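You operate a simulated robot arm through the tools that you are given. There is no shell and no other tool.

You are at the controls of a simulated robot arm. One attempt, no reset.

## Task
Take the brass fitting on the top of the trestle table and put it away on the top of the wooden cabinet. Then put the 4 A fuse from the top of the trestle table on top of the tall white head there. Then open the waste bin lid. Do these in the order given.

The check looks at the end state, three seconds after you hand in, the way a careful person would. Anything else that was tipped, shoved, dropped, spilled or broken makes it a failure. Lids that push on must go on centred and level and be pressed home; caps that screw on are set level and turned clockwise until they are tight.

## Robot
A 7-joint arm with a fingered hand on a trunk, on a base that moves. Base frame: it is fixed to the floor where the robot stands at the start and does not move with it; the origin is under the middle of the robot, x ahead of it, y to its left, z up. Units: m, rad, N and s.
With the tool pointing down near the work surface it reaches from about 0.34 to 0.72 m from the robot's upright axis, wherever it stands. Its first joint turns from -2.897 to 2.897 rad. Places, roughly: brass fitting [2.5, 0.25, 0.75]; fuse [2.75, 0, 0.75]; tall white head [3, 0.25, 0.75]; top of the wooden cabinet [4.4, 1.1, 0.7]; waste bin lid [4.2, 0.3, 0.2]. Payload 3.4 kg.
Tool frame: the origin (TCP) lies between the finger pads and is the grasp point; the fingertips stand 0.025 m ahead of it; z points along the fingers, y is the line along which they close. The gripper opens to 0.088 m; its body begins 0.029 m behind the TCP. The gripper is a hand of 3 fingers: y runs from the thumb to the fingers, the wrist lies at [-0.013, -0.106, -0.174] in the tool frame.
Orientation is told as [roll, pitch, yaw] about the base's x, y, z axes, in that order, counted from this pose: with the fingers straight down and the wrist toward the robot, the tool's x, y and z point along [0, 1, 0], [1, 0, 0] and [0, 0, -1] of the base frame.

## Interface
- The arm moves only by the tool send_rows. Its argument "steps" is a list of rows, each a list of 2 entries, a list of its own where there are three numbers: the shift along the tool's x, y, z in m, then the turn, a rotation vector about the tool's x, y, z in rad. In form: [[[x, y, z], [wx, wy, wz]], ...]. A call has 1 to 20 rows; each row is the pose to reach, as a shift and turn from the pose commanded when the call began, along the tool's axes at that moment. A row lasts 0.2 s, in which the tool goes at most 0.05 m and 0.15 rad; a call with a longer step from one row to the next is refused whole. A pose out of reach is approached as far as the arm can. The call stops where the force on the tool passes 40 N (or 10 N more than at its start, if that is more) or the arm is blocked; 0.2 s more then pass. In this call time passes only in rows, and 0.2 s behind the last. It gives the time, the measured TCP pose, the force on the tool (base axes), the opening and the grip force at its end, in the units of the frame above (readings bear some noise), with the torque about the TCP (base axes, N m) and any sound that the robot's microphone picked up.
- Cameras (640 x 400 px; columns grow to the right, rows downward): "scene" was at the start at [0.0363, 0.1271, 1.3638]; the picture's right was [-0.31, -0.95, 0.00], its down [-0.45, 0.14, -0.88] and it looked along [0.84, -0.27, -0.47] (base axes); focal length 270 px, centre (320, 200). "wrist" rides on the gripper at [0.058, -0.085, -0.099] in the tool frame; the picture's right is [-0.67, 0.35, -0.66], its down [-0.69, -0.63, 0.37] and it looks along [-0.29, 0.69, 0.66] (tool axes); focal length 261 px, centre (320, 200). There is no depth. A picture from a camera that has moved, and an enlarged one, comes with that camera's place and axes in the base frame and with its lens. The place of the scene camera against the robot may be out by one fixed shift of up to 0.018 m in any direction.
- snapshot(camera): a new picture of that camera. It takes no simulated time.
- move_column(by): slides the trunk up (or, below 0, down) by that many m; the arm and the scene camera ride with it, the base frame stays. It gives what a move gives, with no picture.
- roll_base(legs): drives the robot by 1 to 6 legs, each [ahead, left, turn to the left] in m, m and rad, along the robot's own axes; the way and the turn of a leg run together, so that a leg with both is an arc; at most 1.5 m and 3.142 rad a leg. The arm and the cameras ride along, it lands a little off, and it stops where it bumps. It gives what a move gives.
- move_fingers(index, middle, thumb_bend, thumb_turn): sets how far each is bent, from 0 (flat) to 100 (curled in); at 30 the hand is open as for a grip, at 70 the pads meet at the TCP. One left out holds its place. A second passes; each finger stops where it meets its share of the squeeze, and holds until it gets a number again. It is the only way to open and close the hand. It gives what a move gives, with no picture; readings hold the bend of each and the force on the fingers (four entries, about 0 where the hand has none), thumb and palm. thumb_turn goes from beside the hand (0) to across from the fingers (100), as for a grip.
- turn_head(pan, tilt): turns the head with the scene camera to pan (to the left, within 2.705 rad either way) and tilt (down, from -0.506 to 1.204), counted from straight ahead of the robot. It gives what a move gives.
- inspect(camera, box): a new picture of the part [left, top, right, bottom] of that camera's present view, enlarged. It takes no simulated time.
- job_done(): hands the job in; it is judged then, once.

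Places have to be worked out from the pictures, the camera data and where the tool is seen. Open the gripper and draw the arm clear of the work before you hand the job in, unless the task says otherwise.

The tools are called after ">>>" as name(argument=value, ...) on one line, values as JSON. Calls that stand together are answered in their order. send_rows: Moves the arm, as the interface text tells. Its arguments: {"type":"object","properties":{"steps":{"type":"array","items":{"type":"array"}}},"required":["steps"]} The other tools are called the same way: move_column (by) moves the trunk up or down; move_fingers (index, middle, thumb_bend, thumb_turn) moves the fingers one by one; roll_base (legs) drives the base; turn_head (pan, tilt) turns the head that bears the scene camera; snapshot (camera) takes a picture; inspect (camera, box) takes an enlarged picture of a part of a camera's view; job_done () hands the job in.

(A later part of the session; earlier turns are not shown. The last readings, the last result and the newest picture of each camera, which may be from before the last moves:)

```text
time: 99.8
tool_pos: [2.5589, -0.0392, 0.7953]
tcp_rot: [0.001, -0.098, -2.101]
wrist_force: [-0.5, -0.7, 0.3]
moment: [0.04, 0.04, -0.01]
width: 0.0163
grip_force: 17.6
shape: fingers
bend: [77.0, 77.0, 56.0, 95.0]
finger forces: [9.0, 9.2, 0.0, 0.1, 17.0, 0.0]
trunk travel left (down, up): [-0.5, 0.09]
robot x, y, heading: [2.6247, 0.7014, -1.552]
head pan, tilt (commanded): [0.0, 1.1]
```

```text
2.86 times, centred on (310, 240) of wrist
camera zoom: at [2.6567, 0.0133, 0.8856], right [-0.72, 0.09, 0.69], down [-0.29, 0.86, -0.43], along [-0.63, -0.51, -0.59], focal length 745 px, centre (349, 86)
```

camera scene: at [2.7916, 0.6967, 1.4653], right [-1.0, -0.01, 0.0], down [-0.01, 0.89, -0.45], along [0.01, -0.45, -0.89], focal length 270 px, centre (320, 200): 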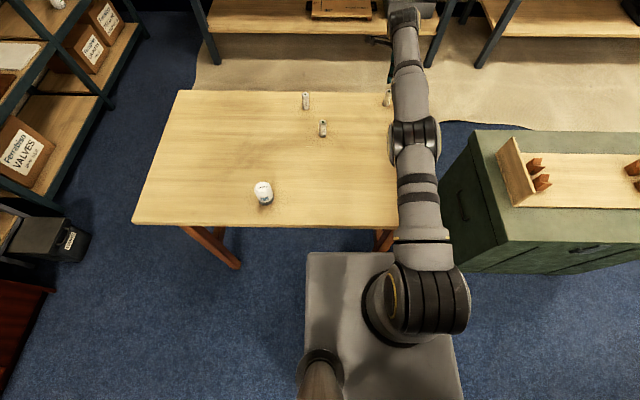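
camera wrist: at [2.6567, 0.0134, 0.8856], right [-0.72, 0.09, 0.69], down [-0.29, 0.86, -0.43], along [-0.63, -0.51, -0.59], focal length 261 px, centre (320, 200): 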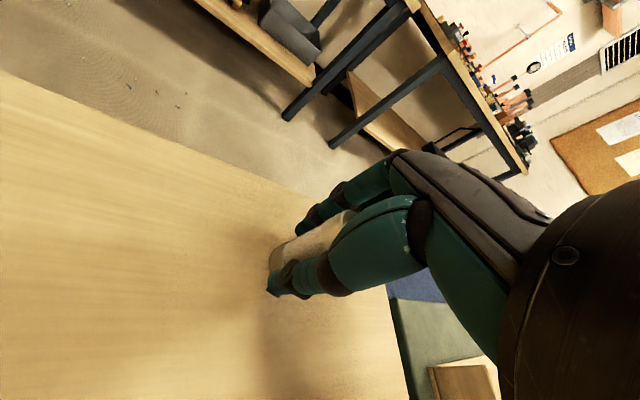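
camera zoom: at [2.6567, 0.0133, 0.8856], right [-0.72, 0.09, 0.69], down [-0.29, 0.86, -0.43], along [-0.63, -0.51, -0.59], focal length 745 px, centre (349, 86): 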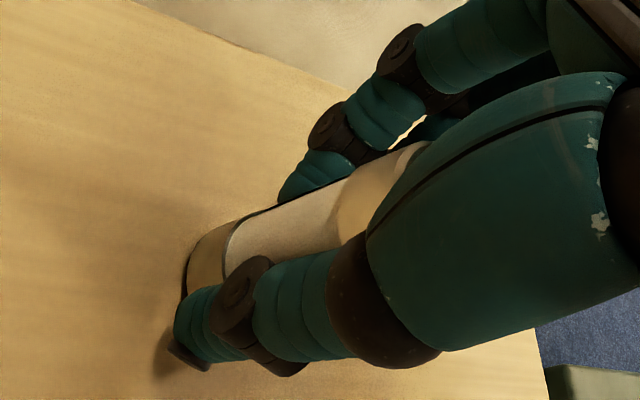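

The grip is firm (about 17 N). Lifting straight up slowly.

>>> send_rows(steps=[[[0, 0.0005, -0.005], [0, 0, 0]], [[0, 0.0015, -0.015], [0, 0, 0]], [[0, 0.003, -0.03], [0, 0, 0]], [[0, 0.002, -0.06], [0, 0, 0]], [[0, 0.0, -0.09], [0, 0, 0]], [[0, -0.01, -0.12], [0, 0, 0]]])

>>> snapshot(camera="wrist")

>>> snapshot(camera="scene")

```text
time: 101.2
tool_pos: [2.5696, -0.0402, 0.9172]
tcp_rot: [-0.002, -0.099, -2.101]
wrist_force: [-0.4, 0.7, -0.4]
moment: [0.02, 0.0, -0.01]
width: 0.0163
grip_force: 17.8
shape: fingers
bend: [77.0, 77.0, 56.0, 95.0]
finger forces: [9.4, 9.1, 0.0, 0.1, 17.2, 0.0]
out of reach, approached as far as the arm can: row 3, 4, 5, 6
trunk travel left (down, up): [-0.5, 0.09]
robot x, y, heading: [2.6247, 0.6997, -1.555]
head pan, tilt (commanded): [0.0, 1.1]
```

```text
taken
camera wrist: at [2.6677, 0.0115, 1.0068], right [-0.72, 0.09, 0.69], down [-0.29, 0.86, -0.42], along [-0.63, -0.51, -0.59], focal length 261 px, centre (320, 200)
```

wrist: 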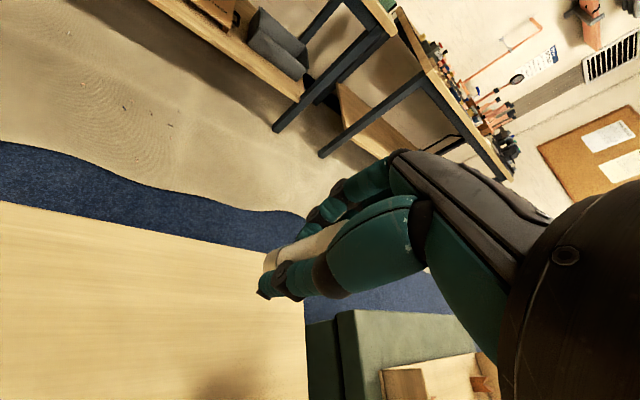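

```text
taken
camera scene: at [2.7915, 0.6967, 1.4652], right [-1.0, -0.01, 0.0], down [-0.01, 0.89, -0.45], along [0.01, -0.45, -0.89], focal length 270 px, centre (320, 200)
```

scene: 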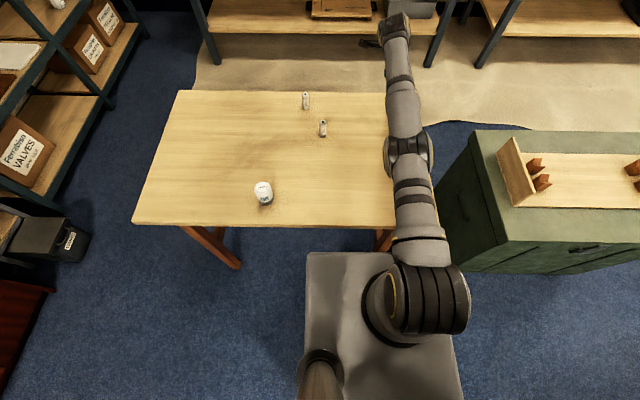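

The fuse is in hand. I'll carry it up and across to a point near and above the white head, keeping the tilt and turning the hand about the vertical.

>>> send_rows(steps=[[[0.0, -0.005, -0.03], [0, 0, 0]], [[0.0, -0.01, -0.06], [0, 0, 0]], [[0.0138, -0.05, -0.075], [0, 0.007, -0.0697]], [[0.0277, -0.089, -0.085], [0, 0.014, -0.139]], [[0.0415, -0.128, -0.092], [0, 0.021, -0.209]], [[0.0553, -0.168, -0.099], [0, 0.028, -0.279]], [[0.0692, -0.207, -0.106], [0, 0.035, -0.348]], [[0.083, -0.247, -0.113], [0, 0.042, -0.418]], [[0.0968, -0.286, -0.12], [0, 0.049, -0.488]], [[0.1106, -0.326, -0.127], [0, 0.056, -0.557]], [[0.1245, -0.365, -0.134], [0, 0.063, -0.627]], [[0.1383, -0.4048, -0.1411], [0, 0.0699, -0.6965]]])

>>> snapshot(camera="wrist")

>>> snapshot(camera="scene")

```text
time: 103.8
tool_pos: [3.0081, 0.1262, 1.081]
tcp_rot: [-0.002, -0.098, -1.4]
wrist_force: [0.0, 0.5, -0.9]
moment: [0.01, 0.01, 0.01]
width: 0.0164
grip_force: 18.0
shape: fingers
bend: [78.0, 77.0, 56.0, 95.0]
finger forces: [10.1, 8.4, 0.0, 0.1, 17.1, 0.1]
out of reach, approached as far as the arm can: row 1, 2, 3, 4, 5, 6, 7, 8, 9, 10, 11, 12
trunk travel left (down, up): [-0.5, 0.09]
robot x, y, heading: [2.6208, 0.7005, -1.558]
head pan, tilt (commanded): [0.0, 1.1]
```

```text
taken
camera wrist: at [3.0509, 0.2298, 1.1724], right [-0.61, -0.39, 0.69], down [-0.78, 0.47, -0.42], along [-0.15, -0.79, -0.59], focal length 261 px, centre (320, 200)
```

wrist: 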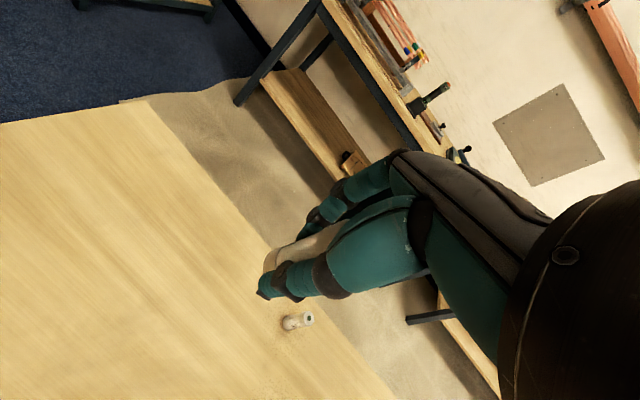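

```text
taken
camera scene: at [2.792, 0.6971, 1.4651], right [-1.0, -0.01, 0.0], down [-0.01, 0.89, -0.45], along [0.01, -0.45, -0.89], focal length 270 px, centre (320, 200)
```

scene: 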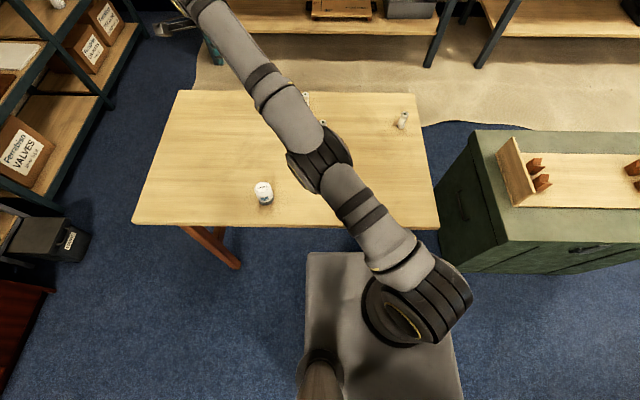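

The arm ended further out than commanded, (3.01, 0.13, 1.08), because it was near full stretch. I'll draw it in toward the robot in a short move so that it leaves that stretched posture.

>>> send_rows(steps=[[[-0.007, -0.03, 0.003], [0, 0, 0]], [[-0.014, -0.06, 0.006], [0, 0, 0]], [[-0.021, -0.09, 0.009], [0, 0, 0]], [[-0.028, -0.12, 0.012], [0, 0, 0]], [[-0.0353, -0.1504, 0.0151], [0, 0, 0]]])

>>> snapshot(camera="wrist")

>>> snapshot(camera="scene")

```text
time: 105.0
tool_pos: [3.0439, 0.1849, 1.1192]
tcp_rot: [-0.001, -0.1, -1.401]
wrist_force: [-0.4, 0.1, 0.0]
moment: [-0.03, 0.01, 0.04]
width: 0.0165
grip_force: 17.3
shape: fingers
bend: [78.0, 78.0, 56.0, 95.0]
finger forces: [10.1, 7.7, 0.0, 0.0, 17.1, 0.0]
out of reach, approached as far as the arm can: row 1, 2, 3, 4, 5
trunk travel left (down, up): [-0.5, 0.09]
robot x, y, heading: [2.6254, 0.7007, -1.552]
head pan, tilt (commanded): [0.0, 1.1]
```

```text
taken
camera wrist: at [3.0853, 0.2878, 1.2088], right [-0.61, -0.39, 0.69], down [-0.78, 0.47, -0.43], along [-0.15, -0.79, -0.59], focal length 261 px, centre (320, 200)
```

wrist: 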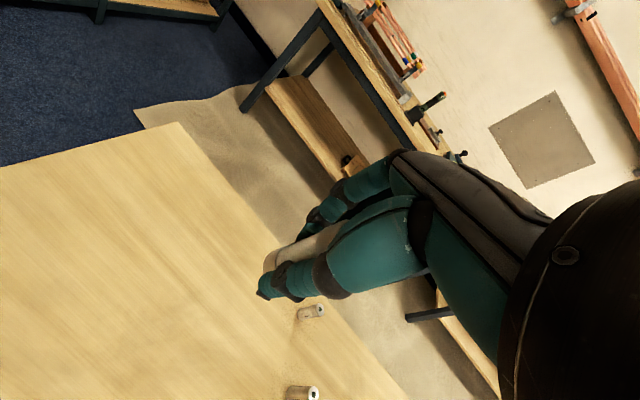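

```text
taken
camera scene: at [2.792, 0.6976, 1.4651], right [-1.0, -0.01, 0.0], down [-0.01, 0.89, -0.45], along [0.01, -0.45, -0.89], focal length 270 px, centre (320, 200)
```

scene: 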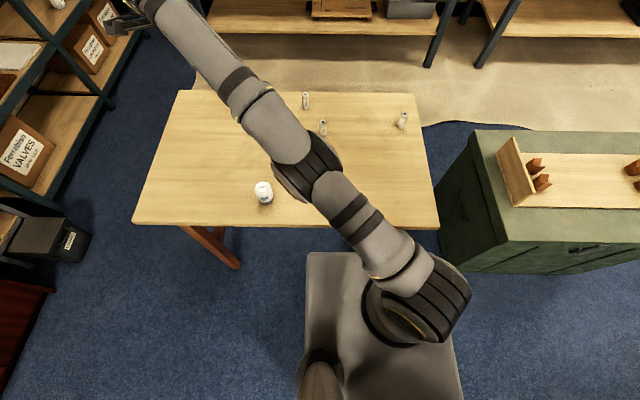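

The elbow seems stuck straight. Earlier, going downward from such a pose let it bend again, so I'll move straight down over the free part of the table, well above everything.

>>> send_rows(steps=[[[0, -0.003, 0.03], [0, 0, 0]], [[0, -0.006, 0.06], [0, 0, 0]], [[0, -0.009, 0.09], [0, 0, 0]], [[0, -0.012, 0.12], [0, 0, 0]], [[0, -0.015, 0.149], [0, 0, 0]]])

>>> snapshot(camera="scene")

```text
time: 106.2
tool_pos: [3.079, 0.1503, 0.9764]
tcp_rot: [-0.002, -0.096, -1.399]
wrist_force: [1.1, 0.4, -0.1]
moment: [-0.04, 0.01, 0.02]
width: 0.0166
grip_force: 18.1
shape: fingers
bend: [78.0, 78.0, 56.0, 95.0]
finger forces: [10.4, 7.7, 0.1, 0.0, 17.0, 0.1]
out of reach, approached as far as the arm can: row 1, 2, 3, 4, 5
trunk travel left (down, up): [-0.5, 0.09]
robot x, y, heading: [2.6313, 0.7041, -1.559]
head pan, tilt (commanded): [0.0, 1.1]
```

```text
taken
camera scene: at [2.7917, 0.6965, 1.4652], right [-1.0, -0.01, 0.0], down [-0.01, 0.89, -0.45], along [0.01, -0.45, -0.89], focal length 270 px, centre (320, 200)
```

scene: 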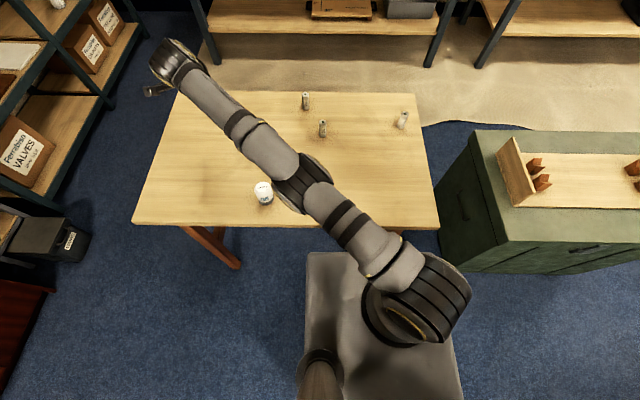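

The arm still hangs stretched at r≈0.71. I suspect the elbow crossed its fully straight point; I'll push the target outward briefly and then command well inward, watching whether the elbow folds again.

>>> send_rows(steps=[[[0.0245, 0.0431, 0.0043], [0, 0, 0]], [[0.049, 0.0862, 0.0086], [0, 0, 0]], [[0.0735, 0.1292, 0.013], [0, 0, 0]], [[0.049, 0.0862, 0.0086], [0, 0, 0]], [[0.0245, 0.0431, 0.0043], [0, 0, 0]], [[0, 0, 0], [0, 0, 0]], [[-0.0245, -0.0431, -0.0043], [0, 0, 0]], [[-0.049, -0.0862, -0.0086], [0, 0, 0]]])

>>> snapshot(camera="scene")

```text
time: 108.0
tool_pos: [3.0863, 0.1659, 0.9971]
tcp_rot: [0.002, -0.099, -1.4]
wrist_force: [0.7, -0.2, -0.2]
moment: [-0.03, 0.0, -0.02]
width: 0.0169
grip_force: 17.7
shape: fingers
bend: [78.0, 78.0, 56.0, 95.0]
finger forces: [10.5, 7.8, 0.0, 0.0, 17.0, 0.0]
out of reach, approached as far as the arm can: row 1, 2, 3, 4, 5, 7, 8
trunk travel left (down, up): [-0.5, 0.09]
robot x, y, heading: [2.6248, 0.7008, -1.56]
head pan, tilt (commanded): [0.0, 1.1]
```

```text
taken
camera scene: at [2.7916, 0.697, 1.4652], right [-1.0, -0.01, 0.0], down [-0.01, 0.89, -0.45], along [0.01, -0.45, -0.89], focal length 270 px, centre (320, 200)
```

scene: 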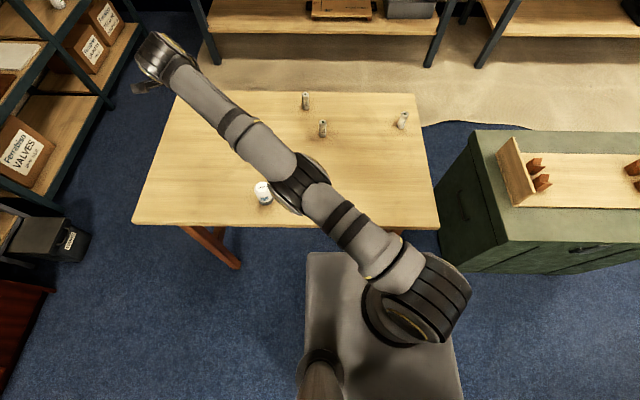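

Inward targets are still refused. I'll try again, going further outward and then more deeply inward, which may carry the elbow back through its straight point.

>>> send_rows(steps=[[[0.0245, 0.0431, 0.0043], [0, 0, 0]], [[0.049, 0.0862, 0.0086], [0, 0, 0]], [[0.0735, 0.1292, 0.013], [0, 0, 0]], [[0.098, 0.1723, 0.0173], [0, 0, 0]], [[0.1225, 0.2154, 0.0216], [0, 0, 0]], [[0.147, 0.2585, 0.0259], [0, 0, 0]], [[0.1715, 0.3015, 0.0302], [0, 0, 0]], [[0.196, 0.3446, 0.0346], [0, 0, 0]]])

>>> snapshot(camera="scene")

```text
time: 109.8
tool_pos: [3.0771, 0.1353, 0.9457]
tcp_rot: [-0.001, -0.099, -1.401]
wrist_force: [-0.3, -0.3, -0.4]
moment: [-0.01, -0.01, -0.01]
width: 0.0165
grip_force: 17.3
shape: fingers
bend: [78.0, 78.0, 56.0, 95.0]
finger forces: [10.5, 7.7, 0.1, 0.0, 17.0, 0.1]
out of reach, approached as far as the arm can: row 1, 2, 3, 4, 5, 6, 7, 8
trunk travel left (down, up): [-0.5, 0.09]
robot x, y, heading: [2.6254, 0.6996, -1.562]
head pan, tilt (commanded): [0.0, 1.1]
```

```text
taken
camera scene: at [2.7915, 0.6968, 1.4652], right [-1.0, -0.01, 0.0], down [-0.01, 0.89, -0.45], along [0.01, -0.45, -0.89], focal length 270 px, centre (320, 200)
```

scene: 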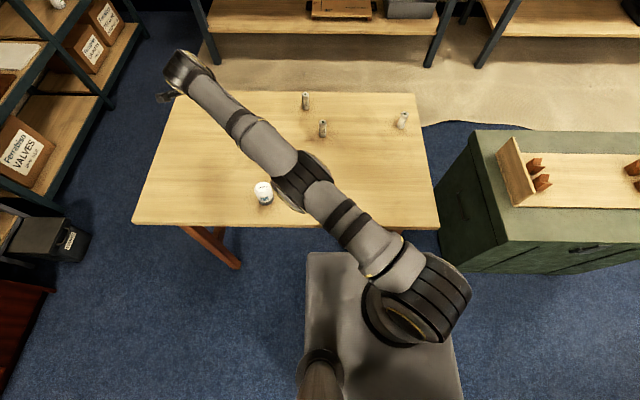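

The arm is at its maximum stretch (r≈0.72). Now commanding inward.

>>> send_rows(steps=[[[-0.0245, -0.0431, -0.0043], [0, 0, 0]], [[-0.049, -0.0862, -0.0086], [0, 0, 0]], [[-0.0735, -0.1292, -0.013], [0, 0, 0]], [[-0.098, -0.1723, -0.0173], [0, 0, 0]]])

>>> snapshot(camera="scene")

```text
time: 110.8
tool_pos: [3.0936, 0.1664, 0.9739]
tcp_rot: [0.0, -0.099, -1.4]
wrist_force: [-0.5, 1.0, -0.2]
moment: [-0.01, 0.0, -0.01]
width: 0.0164
grip_force: 17.3
shape: fingers
bend: [78.0, 78.0, 56.0, 95.0]
finger forces: [10.6, 7.8, 0.0, 0.0, 16.9, 0.0]
out of reach, approached as far as the arm can: row 1, 2, 3, 4
trunk travel left (down, up): [-0.5, 0.09]
robot x, y, heading: [2.6269, 0.7018, -1.557]
head pan, tilt (commanded): [0.0, 1.1]
```

```text
taken
camera scene: at [2.7916, 0.6965, 1.4652], right [-1.0, -0.01, 0.0], down [-0.01, 0.89, -0.45], along [0.01, -0.45, -0.89], focal length 270 px, centre (320, 200)
```

scene: 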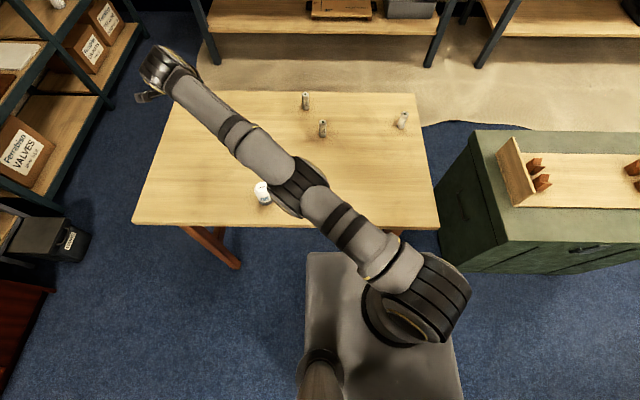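

The wrist only slides along its outer shell, so the elbow is on the wrong side of straight. A transverse sweep (left and down while moving in) should fold it, so first I'll swing the arm up and to the robot's right, keeping the target a little outside reach.

>>> send_rows(steps=[[[-0.0368, 0.0156, -0.0191], [0, 0, 0]], [[-0.0737, 0.0311, -0.0382], [0, 0, 0]], [[-0.1105, 0.0467, -0.0573], [0, 0, 0]], [[-0.1473, 0.0623, -0.0764], [0, 0, 0]], [[-0.1842, 0.0778, -0.0955], [0, 0, 0]], [[-0.221, 0.0934, -0.1146], [0, 0, 0]], [[-0.2579, 0.1089, -0.1337], [0, 0, 0]], [[-0.2947, 0.1245, -0.1528], [0, 0, 0]], [[-0.3315, 0.1401, -0.1719], [0, 0, 0]], [[-0.3684, 0.1556, -0.191], [0, 0, 0]], [[-0.4052, 0.1712, -0.2101], [0, 0, 0]], [[-0.4052, 0.1712, -0.2101], [0, 0, 0]]])

>>> snapshot(camera="scene")

```text
time: 113.3
tool_pos: [2.7284, 0.0297, 1.1533]
tcp_rot: [0.0, -0.099, -1.4]
wrist_force: [0.4, -0.4, -0.4]
moment: [-0.02, 0.0, -0.01]
width: 0.0162
grip_force: 16.8
shape: fingers
bend: [78.0, 78.0, 55.0, 95.0]
finger forces: [10.0, 8.4, 0.1, 0.1, 16.6, 0.0]
out of reach, approached as far as the arm can: row 1, 2, 3, 4, 5, 7, 8, 9, 10, 11, 12
trunk travel left (down, up): [-0.5, 0.09]
robot x, y, heading: [2.6258, 0.7031, -1.559]
head pan, tilt (commanded): [0.0, 1.1]
```

```text
taken
camera scene: at [2.7916, 0.6968, 1.4652], right [-1.0, -0.01, 0.0], down [-0.01, 0.89, -0.45], along [0.01, -0.45, -0.89], focal length 270 px, centre (320, 200)
```

scene: 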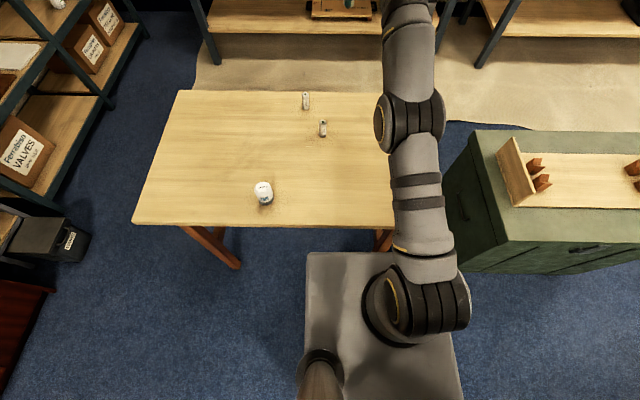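

Now the arm points nearly straight ahead and up. I'll sweep left, down and inward toward the head in one move.

>>> send_rows(steps=[[[0.005, -0.008, 0.045], [0, 0, 0]], [[0.01, -0.018, 0.085], [0, 0, 0]], [[0.03, -0.04, 0.115], [0, 0, 0]], [[0.055, -0.065, 0.135], [0, 0, 0]], [[0.085, -0.095, 0.145], [0, 0, 0]]])

>>> snapshot(camera="scene")

```text
time: 114.5
tool_pos: [2.8374, 0.0076, 1.0383]
tcp_rot: [0.0, -0.101, -1.402]
wrist_force: [-0.5, -0.6, -0.6]
moment: [-0.02, 0.01, 0.02]
width: 0.0163
grip_force: 17.5
shape: fingers
bend: [78.0, 78.0, 55.0, 95.0]
finger forces: [9.7, 8.6, 0.0, 0.0, 16.3, 0.1]
out of reach, approached as far as the arm can: row 1, 2, 3, 4, 5
trunk travel left (down, up): [-0.5, 0.09]
robot x, y, heading: [2.6276, 0.6983, -1.554]
head pan, tilt (commanded): [0.0, 1.1]
```

```text
taken
camera scene: at [2.7919, 0.6967, 1.4652], right [-1.0, -0.01, 0.0], down [-0.01, 0.89, -0.45], along [0.01, -0.45, -0.89], focal length 270 px, centre (320, 200)
```

scene: 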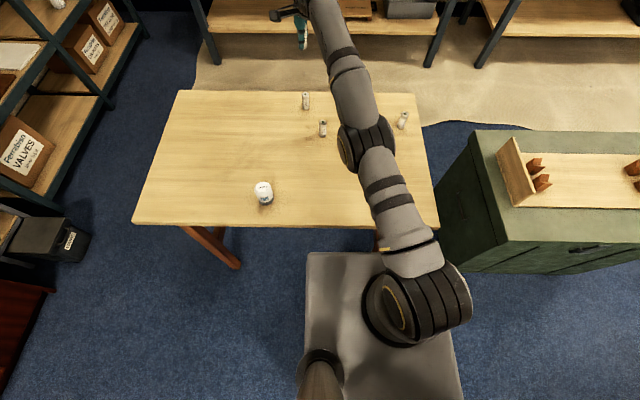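

The elbow appears to be sitting exactly at its straight singular point. I'll command a clearly inward target and hold it for a number of rows, to see whether it starts to fold.

>>> send_rows(steps=[[[-0.006, -0.049, -0.005], [0, 0, 0]], [[-0.012, -0.098, -0.01], [0, 0, 0]], [[-0.018, -0.147, -0.015], [0, 0, 0]], [[-0.024, -0.196, -0.02], [0, 0, 0]], [[-0.03, -0.245, -0.025], [0, 0, 0]], [[-0.03, -0.245, -0.025], [0, 0, 0]], [[-0.03, -0.245, -0.025], [0, 0, 0]], [[-0.03, -0.245, -0.025], [0, 0, 0]], [[-0.03, -0.245, -0.025], [0, 0, 0]], [[-0.03, -0.245, -0.025], [0, 0, 0]], [[-0.03, -0.245, -0.025], [0, 0, 0]], [[-0.03, -0.245, -0.025], [0, 0, 0]]])

>>> snapshot(camera="scene")

```text
time: 117.2
tool_pos: [2.8335, 0.0496, 1.1359]
tcp_rot: [-0.001, -0.097, -1.401]
wrist_force: [-0.4, 0.2, -0.2]
moment: [0.0, 0.0, 0.05]
width: 0.0166
grip_force: 17.7
shape: fingers
bend: [78.0, 78.0, 55.0, 95.0]
finger forces: [9.7, 8.6, 0.0, 0.0, 16.2, 0.0]
out of reach, approached as far as the arm can: row 1, 2, 3, 4, 5, 6, 7, 8, 9, 10, 11, 12
trunk travel left (down, up): [-0.5, 0.09]
robot x, y, heading: [2.6222, 0.7025, -1.557]
head pan, tilt (commanded): [0.0, 1.1]
```

```text
taken
camera scene: at [2.7916, 0.6966, 1.4652], right [-1.0, -0.01, 0.0], down [-0.01, 0.89, -0.45], along [0.01, -0.45, -0.89], focal length 270 px, centre (320, 200)
```

scene: 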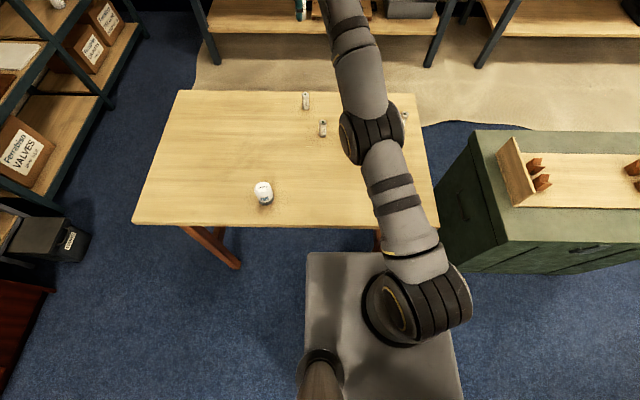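

No fold. The one direction not yet tried together with inward is a sweep to the robot's right; trying that now at this safe height.

>>> send_rows(steps=[[[-0.045, 0.0, 0.0], [0, 0, 0]], [[-0.09, -0.01, 0.0], [0, 0, 0]], [[-0.13, -0.035, 0.002], [0, 0, 0]], [[-0.165, -0.07, 0.004], [0, 0, 0]], [[-0.19, -0.11, 0.006], [0, 0, 0]], [[-0.21, -0.15, 0.008], [0, 0, 0]], [[-0.221, -0.192, 0.0109], [0, 0, 0]]])

>>> snapshot(camera="scene")

```text
time: 118.8
tool_pos: [2.5555, 0.0668, 1.1944]
tcp_rot: [-0.001, -0.098, -1.398]
wrist_force: [-0.8, -0.8, -1.1]
moment: [-0.01, 0.03, 0.01]
width: 0.0163
grip_force: 16.7
shape: fingers
bend: [78.0, 78.0, 55.0, 95.0]
finger forces: [9.3, 8.5, 0.0, 0.1, 16.0, 0.0]
out of reach, approached as far as the arm can: row 1, 2, 3, 4, 5, 6, 7
trunk travel left (down, up): [-0.5, 0.09]
robot x, y, heading: [2.628, 0.7021, -1.557]
head pan, tilt (commanded): [0.0, 1.1]
```

```text
taken
camera scene: at [2.7911, 0.6969, 1.4652], right [-1.0, -0.01, 0.0], down [-0.01, 0.89, -0.45], along [0.01, -0.45, -0.89], focal length 270 px, centre (320, 200)
```

scene: 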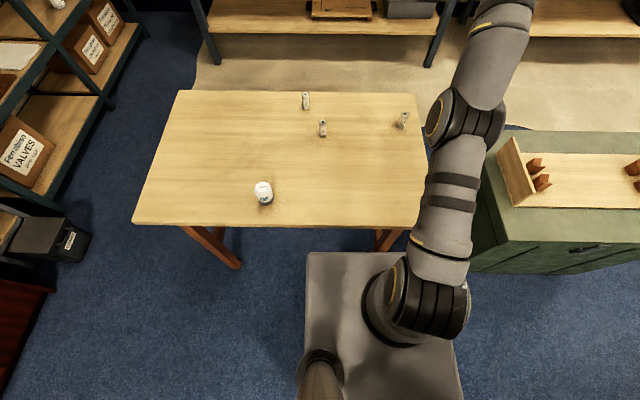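

Now it looks slightly inside the shell (r=0.64 at z=1.19). Continuing inward.

>>> send_rows(steps=[[[-0.02, -0.035, 0.004], [0, 0, 0]], [[-0.03, -0.075, 0.008], [0, 0, 0]], [[-0.03, -0.115, 0.012], [0, 0, 0]], [[-0.02, -0.15, 0.016], [0, 0, 0]], [[0.0, -0.186, 0.02], [0, 0, 0]], [[0.0, -0.186, 0.02], [0, 0, 0]]])

>>> snapshot(camera="scene")

```text
time: 120.2
tool_pos: [2.478, 0.1473, 1.2576]
tcp_rot: [0.0, -0.098, -1.4]
wrist_force: [0.0, 0.2, -1.0]
moment: [0.0, -0.01, -0.01]
width: 0.0161
grip_force: 17.2
shape: fingers
bend: [78.0, 78.0, 55.0, 95.0]
finger forces: [9.2, 8.6, 0.1, 0.0, 16.0, 0.0]
out of reach, approached as far as the arm can: row 1, 2, 3, 4, 5, 6
trunk travel left (down, up): [-0.5, 0.09]
robot x, y, heading: [2.6237, 0.7023, -1.558]
head pan, tilt (commanded): [0.0, 1.1]
```

```text
taken
camera scene: at [2.7915, 0.6966, 1.4652], right [-1.0, -0.01, 0.0], down [-0.01, 0.89, -0.45], along [0.01, -0.45, -0.89], focal length 270 px, centre (320, 200)
```

scene: 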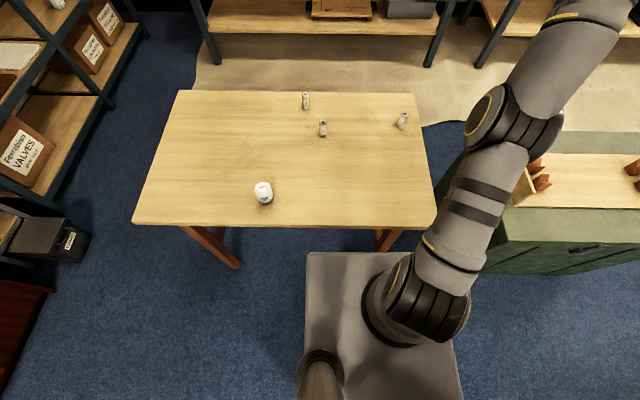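

I'd like to see the arm's actual shape, so I'll tilt the head up toward it.

>>> turn_head(pan=-0.5, tilt=0.45)

>>> snapshot(camera="scene")

>>> snapshot(camera="wrist")

```text
time: 121.2
tool_pos: [2.48, 0.1465, 1.2575]
tcp_rot: [0.002, -0.098, -1.399]
wrist_force: [0.3, 1.0, -1.2]
moment: [-0.02, 0.03, 0.0]
width: 0.0165
grip_force: 17.1
shape: fingers
bend: [78.0, 78.0, 55.0, 95.0]
finger forces: [9.2, 8.6, 0.0, 0.1, 16.1, 0.1]
trunk travel left (down, up): [-0.5, 0.09]
robot x, y, heading: [2.623, 0.7006, -1.558]
head pan, tilt (commanded): [-0.499, 0.45]
```

```text
taken
camera scene: at [2.7477, 0.6784, 1.5173], right [-0.88, 0.47, 0.0], down [0.2, 0.39, -0.9], along [-0.42, -0.8, -0.44], focal length 270 px, centre (320, 200)
```

scene: 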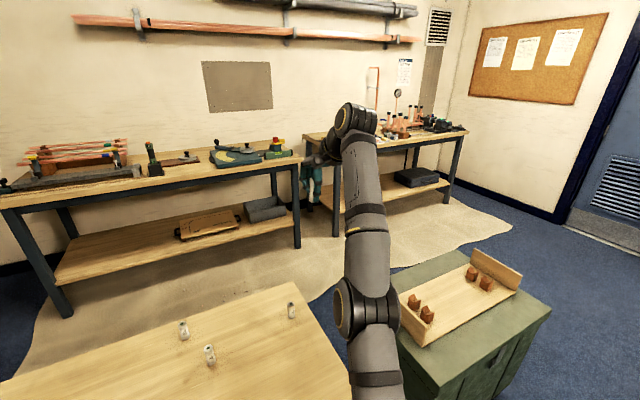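

```text
taken
camera wrist: at [2.5199, 0.25, 1.3478], right [-0.61, -0.39, 0.69], down [-0.78, 0.46, -0.43], along [-0.15, -0.79, -0.59], focal length 261 px, centre (320, 200)
```

wrist: 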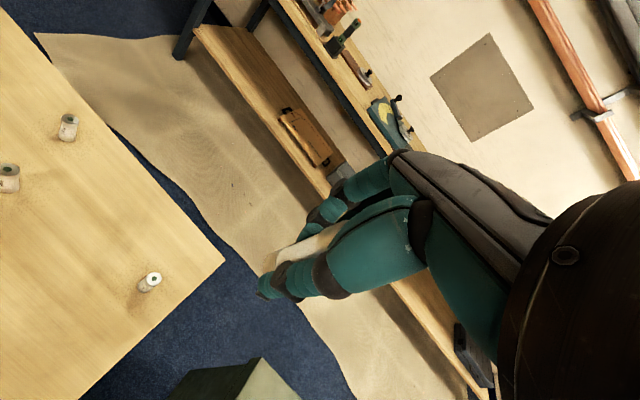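

The elbow now seems bent by perhaps 30°, so folding has begun. I'll continue inward at this height.

>>> send_rows(steps=[[[0.01, -0.03, -0.013], [0, 0, 0]], [[0.025, -0.06, -0.026], [0, 0, 0]], [[0.043, -0.09, -0.04], [0, 0, 0]], [[0.062, -0.12, -0.052], [0, 0, 0]], [[0.062, -0.12, -0.052], [0, 0, 0]]])

>>> snapshot(camera="scene")

```text
time: 122.4
tool_pos: [2.5016, 0.2517, 1.3432]
tcp_rot: [0.001, -0.097, -1.399]
wrist_force: [0.0, -0.5, -0.4]
moment: [-0.03, 0.0, 0.0]
width: 0.0162
grip_force: 16.6
shape: fingers
bend: [78.0, 78.0, 55.0, 95.0]
finger forces: [9.3, 8.6, 0.1, 0.0, 16.1, 0.1]
out of reach, approached as far as the arm can: row 1, 2, 3, 4, 5
trunk travel left (down, up): [-0.5, 0.09]
robot x, y, heading: [2.6238, 0.6997, -1.556]
head pan, tilt (commanded): [-0.499, 0.45]
```

```text
taken
camera scene: at [2.7477, 0.6784, 1.5174], right [-0.88, 0.47, 0.0], down [0.2, 0.38, -0.9], along [-0.42, -0.8, -0.44], focal length 270 px, centre (320, 200)
```

scene: 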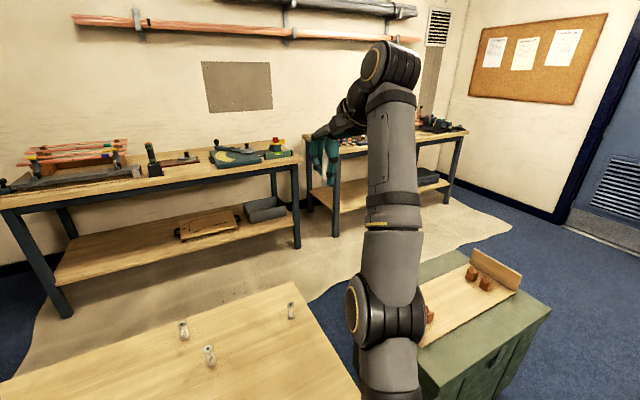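

All readings still lie on one shell about the shoulder, so the elbow stays straight. A rotation of the hand in the folding sense (fingers toward the robot) should move the elbow joint, so I'll tilt the hand inward while drawing the TCP in at this safe height.

>>> send_rows(steps=[[[0.0097, -0.0224, 0.0159], [0.12, 0, 0]], [[0.0193, -0.0447, 0.0317], [0.24, 0, 0]], [[0.029, -0.0671, 0.0476], [0.36, 0, 0]], [[0.0386, -0.0894, 0.0634], [0.48, 0, 0]], [[0.0483, -0.1118, 0.0793], [0.6, 0, 0]], [[0.0483, -0.1118, 0.0793], [0.6, 0, 0]]])

>>> snapshot(camera="scene")

```text
time: 123.8
tool_pos: [2.5336, 0.3618, 1.2542]
tcp_rot: [-0.002, 0.501, -1.4]
wrist_force: [0.3, 0.0, -1.1]
moment: [-0.01, -0.04, -0.03]
width: 0.0159
grip_force: 16.5
shape: fingers
bend: [78.0, 78.0, 55.0, 95.0]
finger forces: [9.0, 8.0, 0.0, 0.0, 15.3, 0.1]
out of reach, approached as far as the arm can: row 1, 2
trunk travel left (down, up): [-0.5, 0.09]
robot x, y, heading: [2.6261, 0.699, -1.552]
head pan, tilt (commanded): [-0.499, 0.45]
```

```text
taken
camera scene: at [2.748, 0.679, 1.5174], right [-0.88, 0.47, 0.0], down [0.2, 0.38, -0.9], along [-0.42, -0.8, -0.43], focal length 270 px, centre (320, 200)
```

scene: 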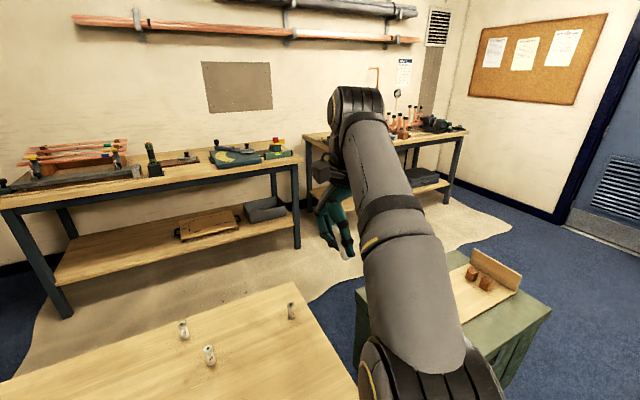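

That worked: the elbow folded and the pose was reached. Let me check how the fuse sits in the hand.

>>> inspect(camera="wrist", box=[240, 170, 368, 310])

>>> inspect(camera="scene", box=[290, 160, 390, 270])

```text
2.86 times, centred on (304, 240) of wrist
camera zoom: at [2.5865, 0.3985, 1.3819], right [-0.55, -0.73, 0.41], down [-0.8, 0.6, -0.02], along [-0.23, -0.34, -0.91], focal length 745 px, centre (366, 86)
```

zoom: 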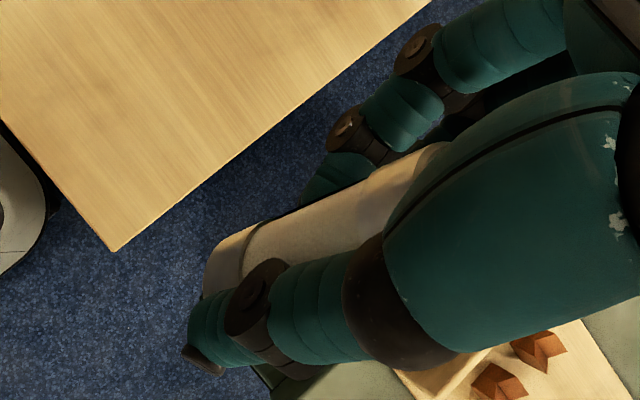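

```text
3.64 times, centred on (340, 215) of scene
camera zoom: at [2.748, 0.679, 1.5174], right [-0.88, 0.47, 0.0], down [0.2, 0.38, -0.9], along [-0.42, -0.8, -0.43], focal length 984 px, centre (247, 146)
```

zoom: 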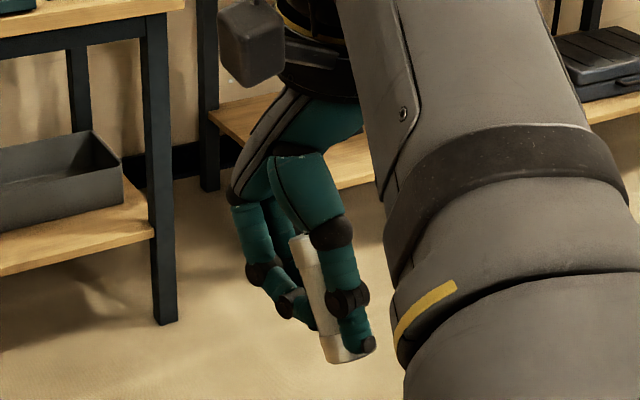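

I can see the fuse between the digits from both cameras. Zooming in closer on both to work out its lean in the hand.

>>> inspect(camera="scene", box=[325, 205, 375, 265])

>>> inspect(camera="wrist", box=[262, 210, 332, 270])

```text
6.67 times, centred on (350, 235) of scene
camera zoom: at [2.748, 0.679, 1.5174], right [-0.88, 0.47, 0.0], down [0.2, 0.38, -0.9], along [-0.42, -0.8, -0.43], focal length 1803 px, centre (120, -33)
```

zoom: 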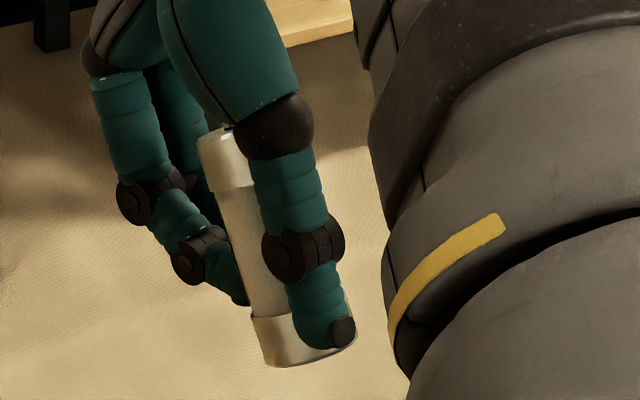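

```text
6.67 times, centred on (297, 240) of wrist
camera zoom: at [2.5865, 0.3985, 1.3819], right [-0.55, -0.73, 0.41], down [-0.8, 0.6, -0.02], along [-0.23, -0.34, -0.91], focal length 1738 px, centre (473, -67)
```

zoom: 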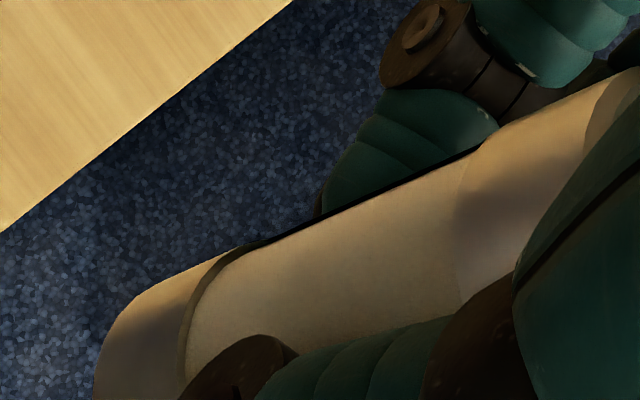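

The fuse seems nearly aligned with the hand's axis, so a vertical hand should hold it close to upright. I'll bring the hand upright again while moving toward the head, staying close in and high.

>>> send_rows(steps=[[[0.0296, 0.02, 0.0146], [-0.0833, 0, 0]], [[0.0593, 0.0399, 0.0291], [-0.1667, 0, 0]], [[0.0889, 0.0599, 0.0437], [-0.25, 0, 0]], [[0.1186, 0.0798, 0.0582], [-0.3333, 0, 0]], [[0.1482, 0.0998, 0.0728], [-0.4167, 0, 0]], [[0.1779, 0.1197, 0.0873], [-0.5, 0, 0]]])

>>> turn_head(pan=0.0, tilt=0.9)

>>> snapshot(camera="scene")

>>> snapshot(camera="wrist")

```text
time: 125.2
tool_pos: [2.7199, 0.3292, 1.1205]
tcp_rot: [0.001, -0.001, -1.4]
wrist_force: [-0.1, 0.3, -1.5]
moment: [-0.04, 0.01, 0.01]
width: 0.016
grip_force: 17.0
shape: fingers
bend: [78.0, 78.0, 55.0, 95.0]
finger forces: [9.3, 8.3, 0.0, 0.0, 15.4, 0.1]
trunk travel left (down, up): [-0.5, 0.09]
robot x, y, heading: [2.6259, 0.7035, -1.558]
head pan, tilt (commanded): [-0.499, 0.45]
```

```text
time: 126.1
tool_pos: [2.719, 0.3297, 1.121]
tcp_rot: [0.001, -0.001, -1.399]
wrist_force: [0.3, -0.2, -0.4]
moment: [-0.01, -0.02, 0.03]
width: 0.016
grip_force: 16.9
shape: fingers
bend: [78.0, 78.0, 55.0, 95.0]
finger forces: [9.2, 8.3, 0.0, 0.0, 15.5, 0.0]
trunk travel left (down, up): [-0.5, 0.09]
robot x, y, heading: [2.6239, 0.7019, -1.559]
head pan, tilt (commanded): [0.0, 0.901]
```

```text
taken
camera scene: at [2.7916, 0.6843, 1.4791], right [-1.0, -0.01, 0.0], down [-0.01, 0.78, -0.62], along [0.01, -0.62, -0.78], focal length 270 px, centre (320, 200)
```

scene: 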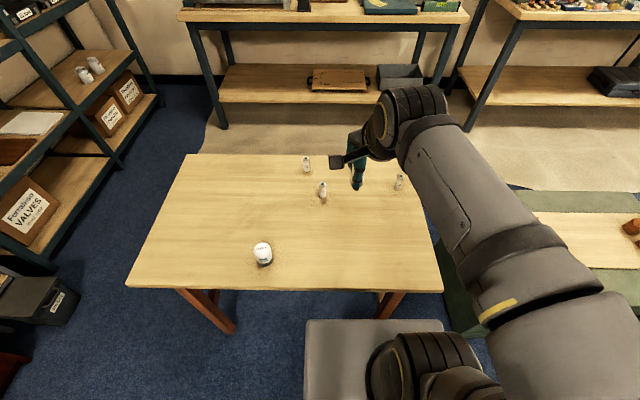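

```text
taken
camera wrist: at [2.7617, 0.4236, 1.2206], right [-0.6, -0.46, 0.66], down [-0.78, 0.5, -0.37], along [-0.16, -0.73, -0.66], focal length 261 px, centre (320, 200)
```

wrist: 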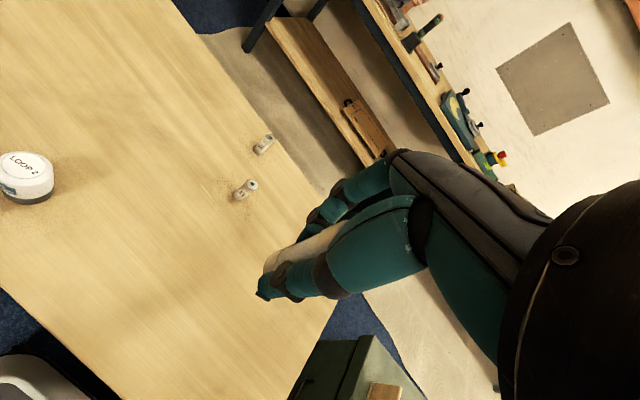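

The arm is back in a normal posture. The head is visible at the left of the wrist picture; zooming for its exact place.

>>> inspect(camera="wrist", box=[0, 140, 80, 210])

>>> inspect(camera="scene", box=[330, 140, 400, 210])

>>> inspect(camera="scene", box=[230, 225, 300, 285])

```text
5.71 times, centred on (40, 175) of wrist
camera zoom: at [2.7617, 0.4236, 1.2206], right [-0.6, -0.46, 0.66], down [-0.78, 0.5, -0.37], along [-0.16, -0.73, -0.66], focal length 1489 px, centre (1920, 343)
```

zoom: 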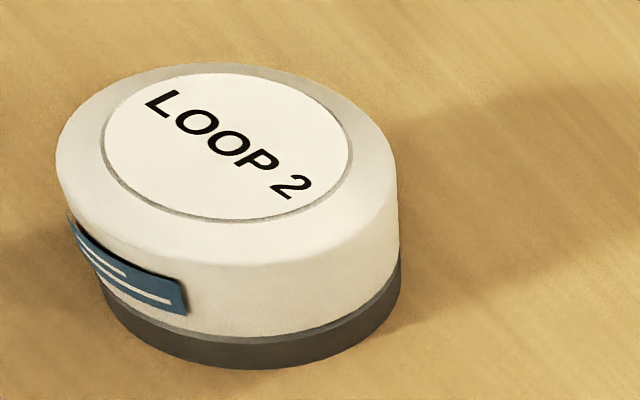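

```text
5.71 times, centred on (365, 175) of scene
camera zoom: at [2.7916, 0.6843, 1.4791], right [-1.0, -0.01, 0.0], down [-0.01, 0.78, -0.62], along [0.01, -0.62, -0.78], focal length 1545 px, centre (63, 343)
```

zoom: 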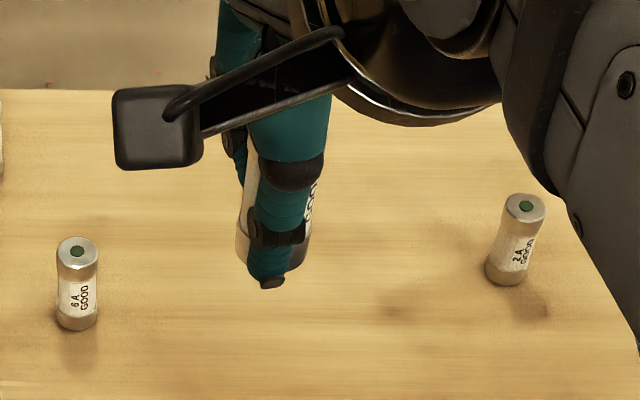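

```text
6.67 times, centred on (265, 255) of scene
camera zoom: at [2.7916, 0.6843, 1.4791], right [-1.0, -0.01, 0.0], down [-0.01, 0.78, -0.62], along [0.01, -0.62, -0.78], focal length 1803 px, centre (687, -167)
```

zoom: 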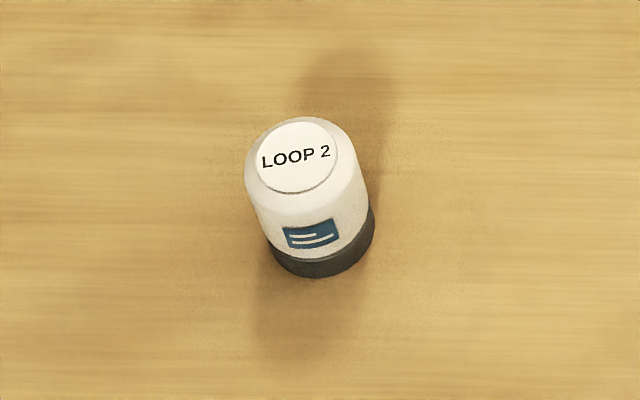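

The head's top is around (2.945–2.955, 0.342) at z≈0.824. I'll move to hover about 15 cm above it and refine from there.

>>> send_rows(steps=[[[0.0321, 0.0038, 0.0216], [0, 0, -0.0357]], [[0.0642, 0.0076, 0.0431], [0, 0, -0.0714]], [[0.0963, 0.0114, 0.0647], [0, 0, -0.1071]], [[0.1284, 0.0152, 0.0863], [0, 0, -0.1429]], [[0.1605, 0.019, 0.1079], [0, 0, -0.1786]], [[0.1926, 0.0228, 0.1294], [0, 0, -0.2143]], [[0.2247, 0.0266, 0.151], [0, 0, -0.25]]])

>>> snapshot(camera="wrist")

>>> snapshot(camera="scene")

```text
time: 127.7
tool_pos: [2.947, 0.3425, 0.9699]
tcp_rot: [0.002, -0.001, -1.148]
wrist_force: [0.8, -0.1, -0.7]
moment: [-0.01, -0.03, -0.01]
width: 0.0155
grip_force: 16.1
shape: fingers
bend: [78.0, 79.0, 55.0, 95.0]
finger forces: [9.1, 8.2, 0.0, 0.0, 15.3, 0.0]
trunk travel left (down, up): [-0.5, 0.09]
robot x, y, heading: [2.6242, 0.6988, -1.56]
head pan, tilt (commanded): [0.0, 0.901]
```

```text
taken
camera wrist: at [2.9646, 0.4441, 1.0699], right [-0.47, -0.59, 0.65], down [-0.88, 0.29, -0.37], along [0.02, -0.75, -0.66], focal length 261 px, centre (320, 200)
```

wrist: 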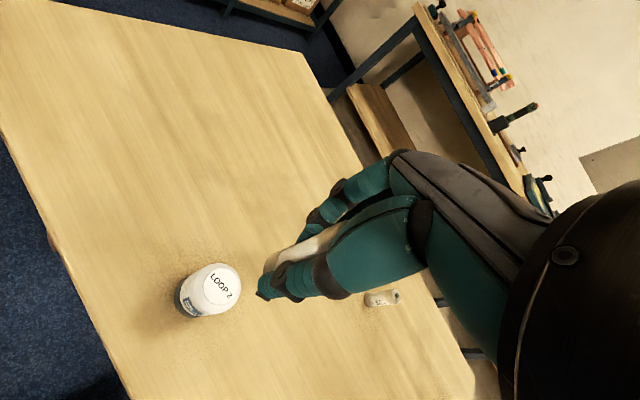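

```text
taken
camera scene: at [2.7921, 0.6841, 1.479], right [-1.0, -0.01, 0.0], down [-0.01, 0.78, -0.62], along [0.01, -0.62, -0.78], focal length 270 px, centre (320, 200)
```

scene: 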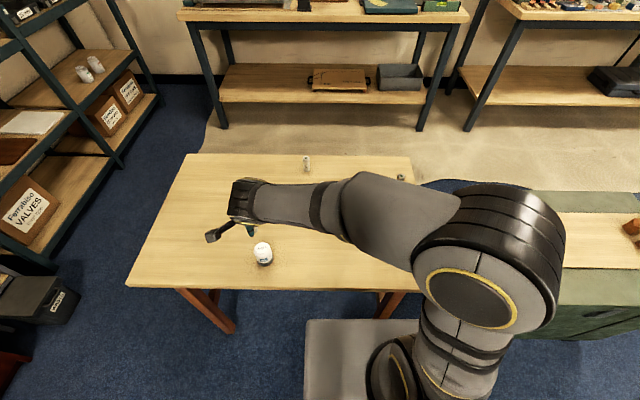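

The head appears almost exactly where it should for being under the TCP. Zooming to refine.

>>> inspect(camera="wrist", box=[170, 200, 350, 330])

>>> inspect(camera="scene", box=[200, 180, 310, 280])

```text
3.08 times, centred on (260, 265) of wrist
camera zoom: at [2.9646, 0.4441, 1.0699], right [-0.47, -0.59, 0.65], down [-0.88, 0.29, -0.37], along [0.02, -0.75, -0.66], focal length 802 px, centre (505, 0)
```

zoom: 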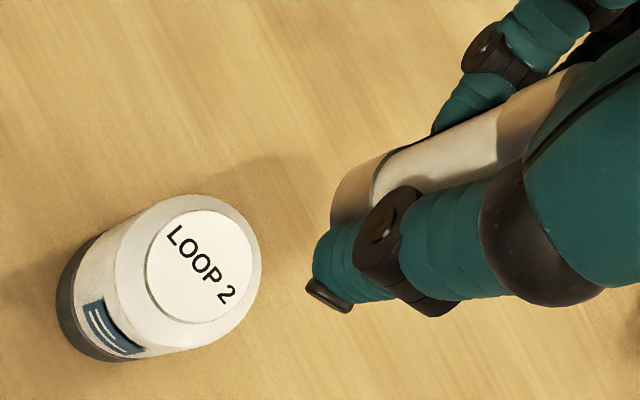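

```text
4.00 times, centred on (255, 230) of scene
camera zoom: at [2.7921, 0.6841, 1.479], right [-1.0, -0.01, 0.0], down [-0.01, 0.78, -0.62], along [0.01, -0.62, -0.78], focal length 1082 px, centre (580, 80)
```

zoom: 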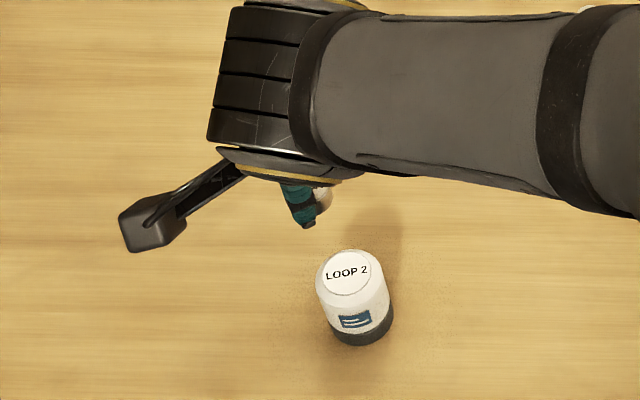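

I'll zoom right onto the fuse's lower end in the hand to find its offset and lean.

>>> inspect(camera="wrist", box=[260, 205, 330, 265])

>>> inspect(camera="scene", box=[255, 215, 300, 250])

```text
6.67 times, centred on (295, 235) of wrist
camera zoom: at [2.9646, 0.4441, 1.0699], right [-0.47, -0.59, 0.65], down [-0.88, 0.29, -0.37], along [0.02, -0.75, -0.66], focal length 1738 px, centre (487, -33)
```

zoom: 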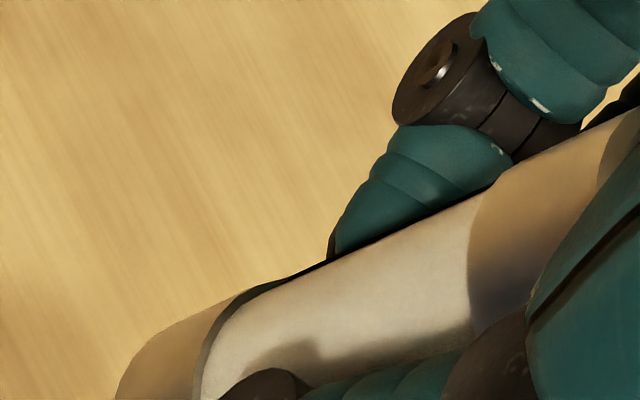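

```text
11.43 times, centred on (278, 232) of scene
camera zoom: at [2.7921, 0.6841, 1.479], right [-1.0, -0.01, 0.0], down [-0.01, 0.78, -0.62], along [0.01, -0.62, -0.78], focal length 3091 px, centre (806, -171)
```

zoom: 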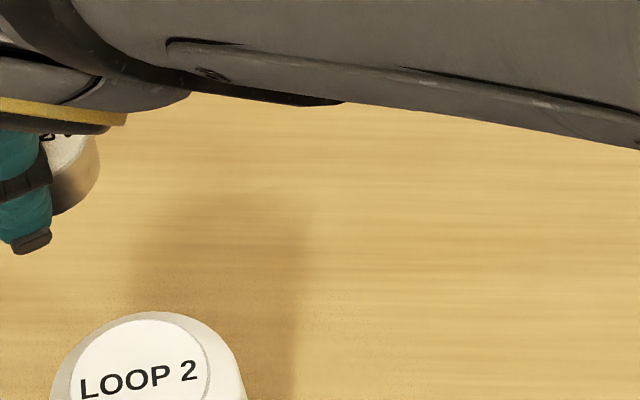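

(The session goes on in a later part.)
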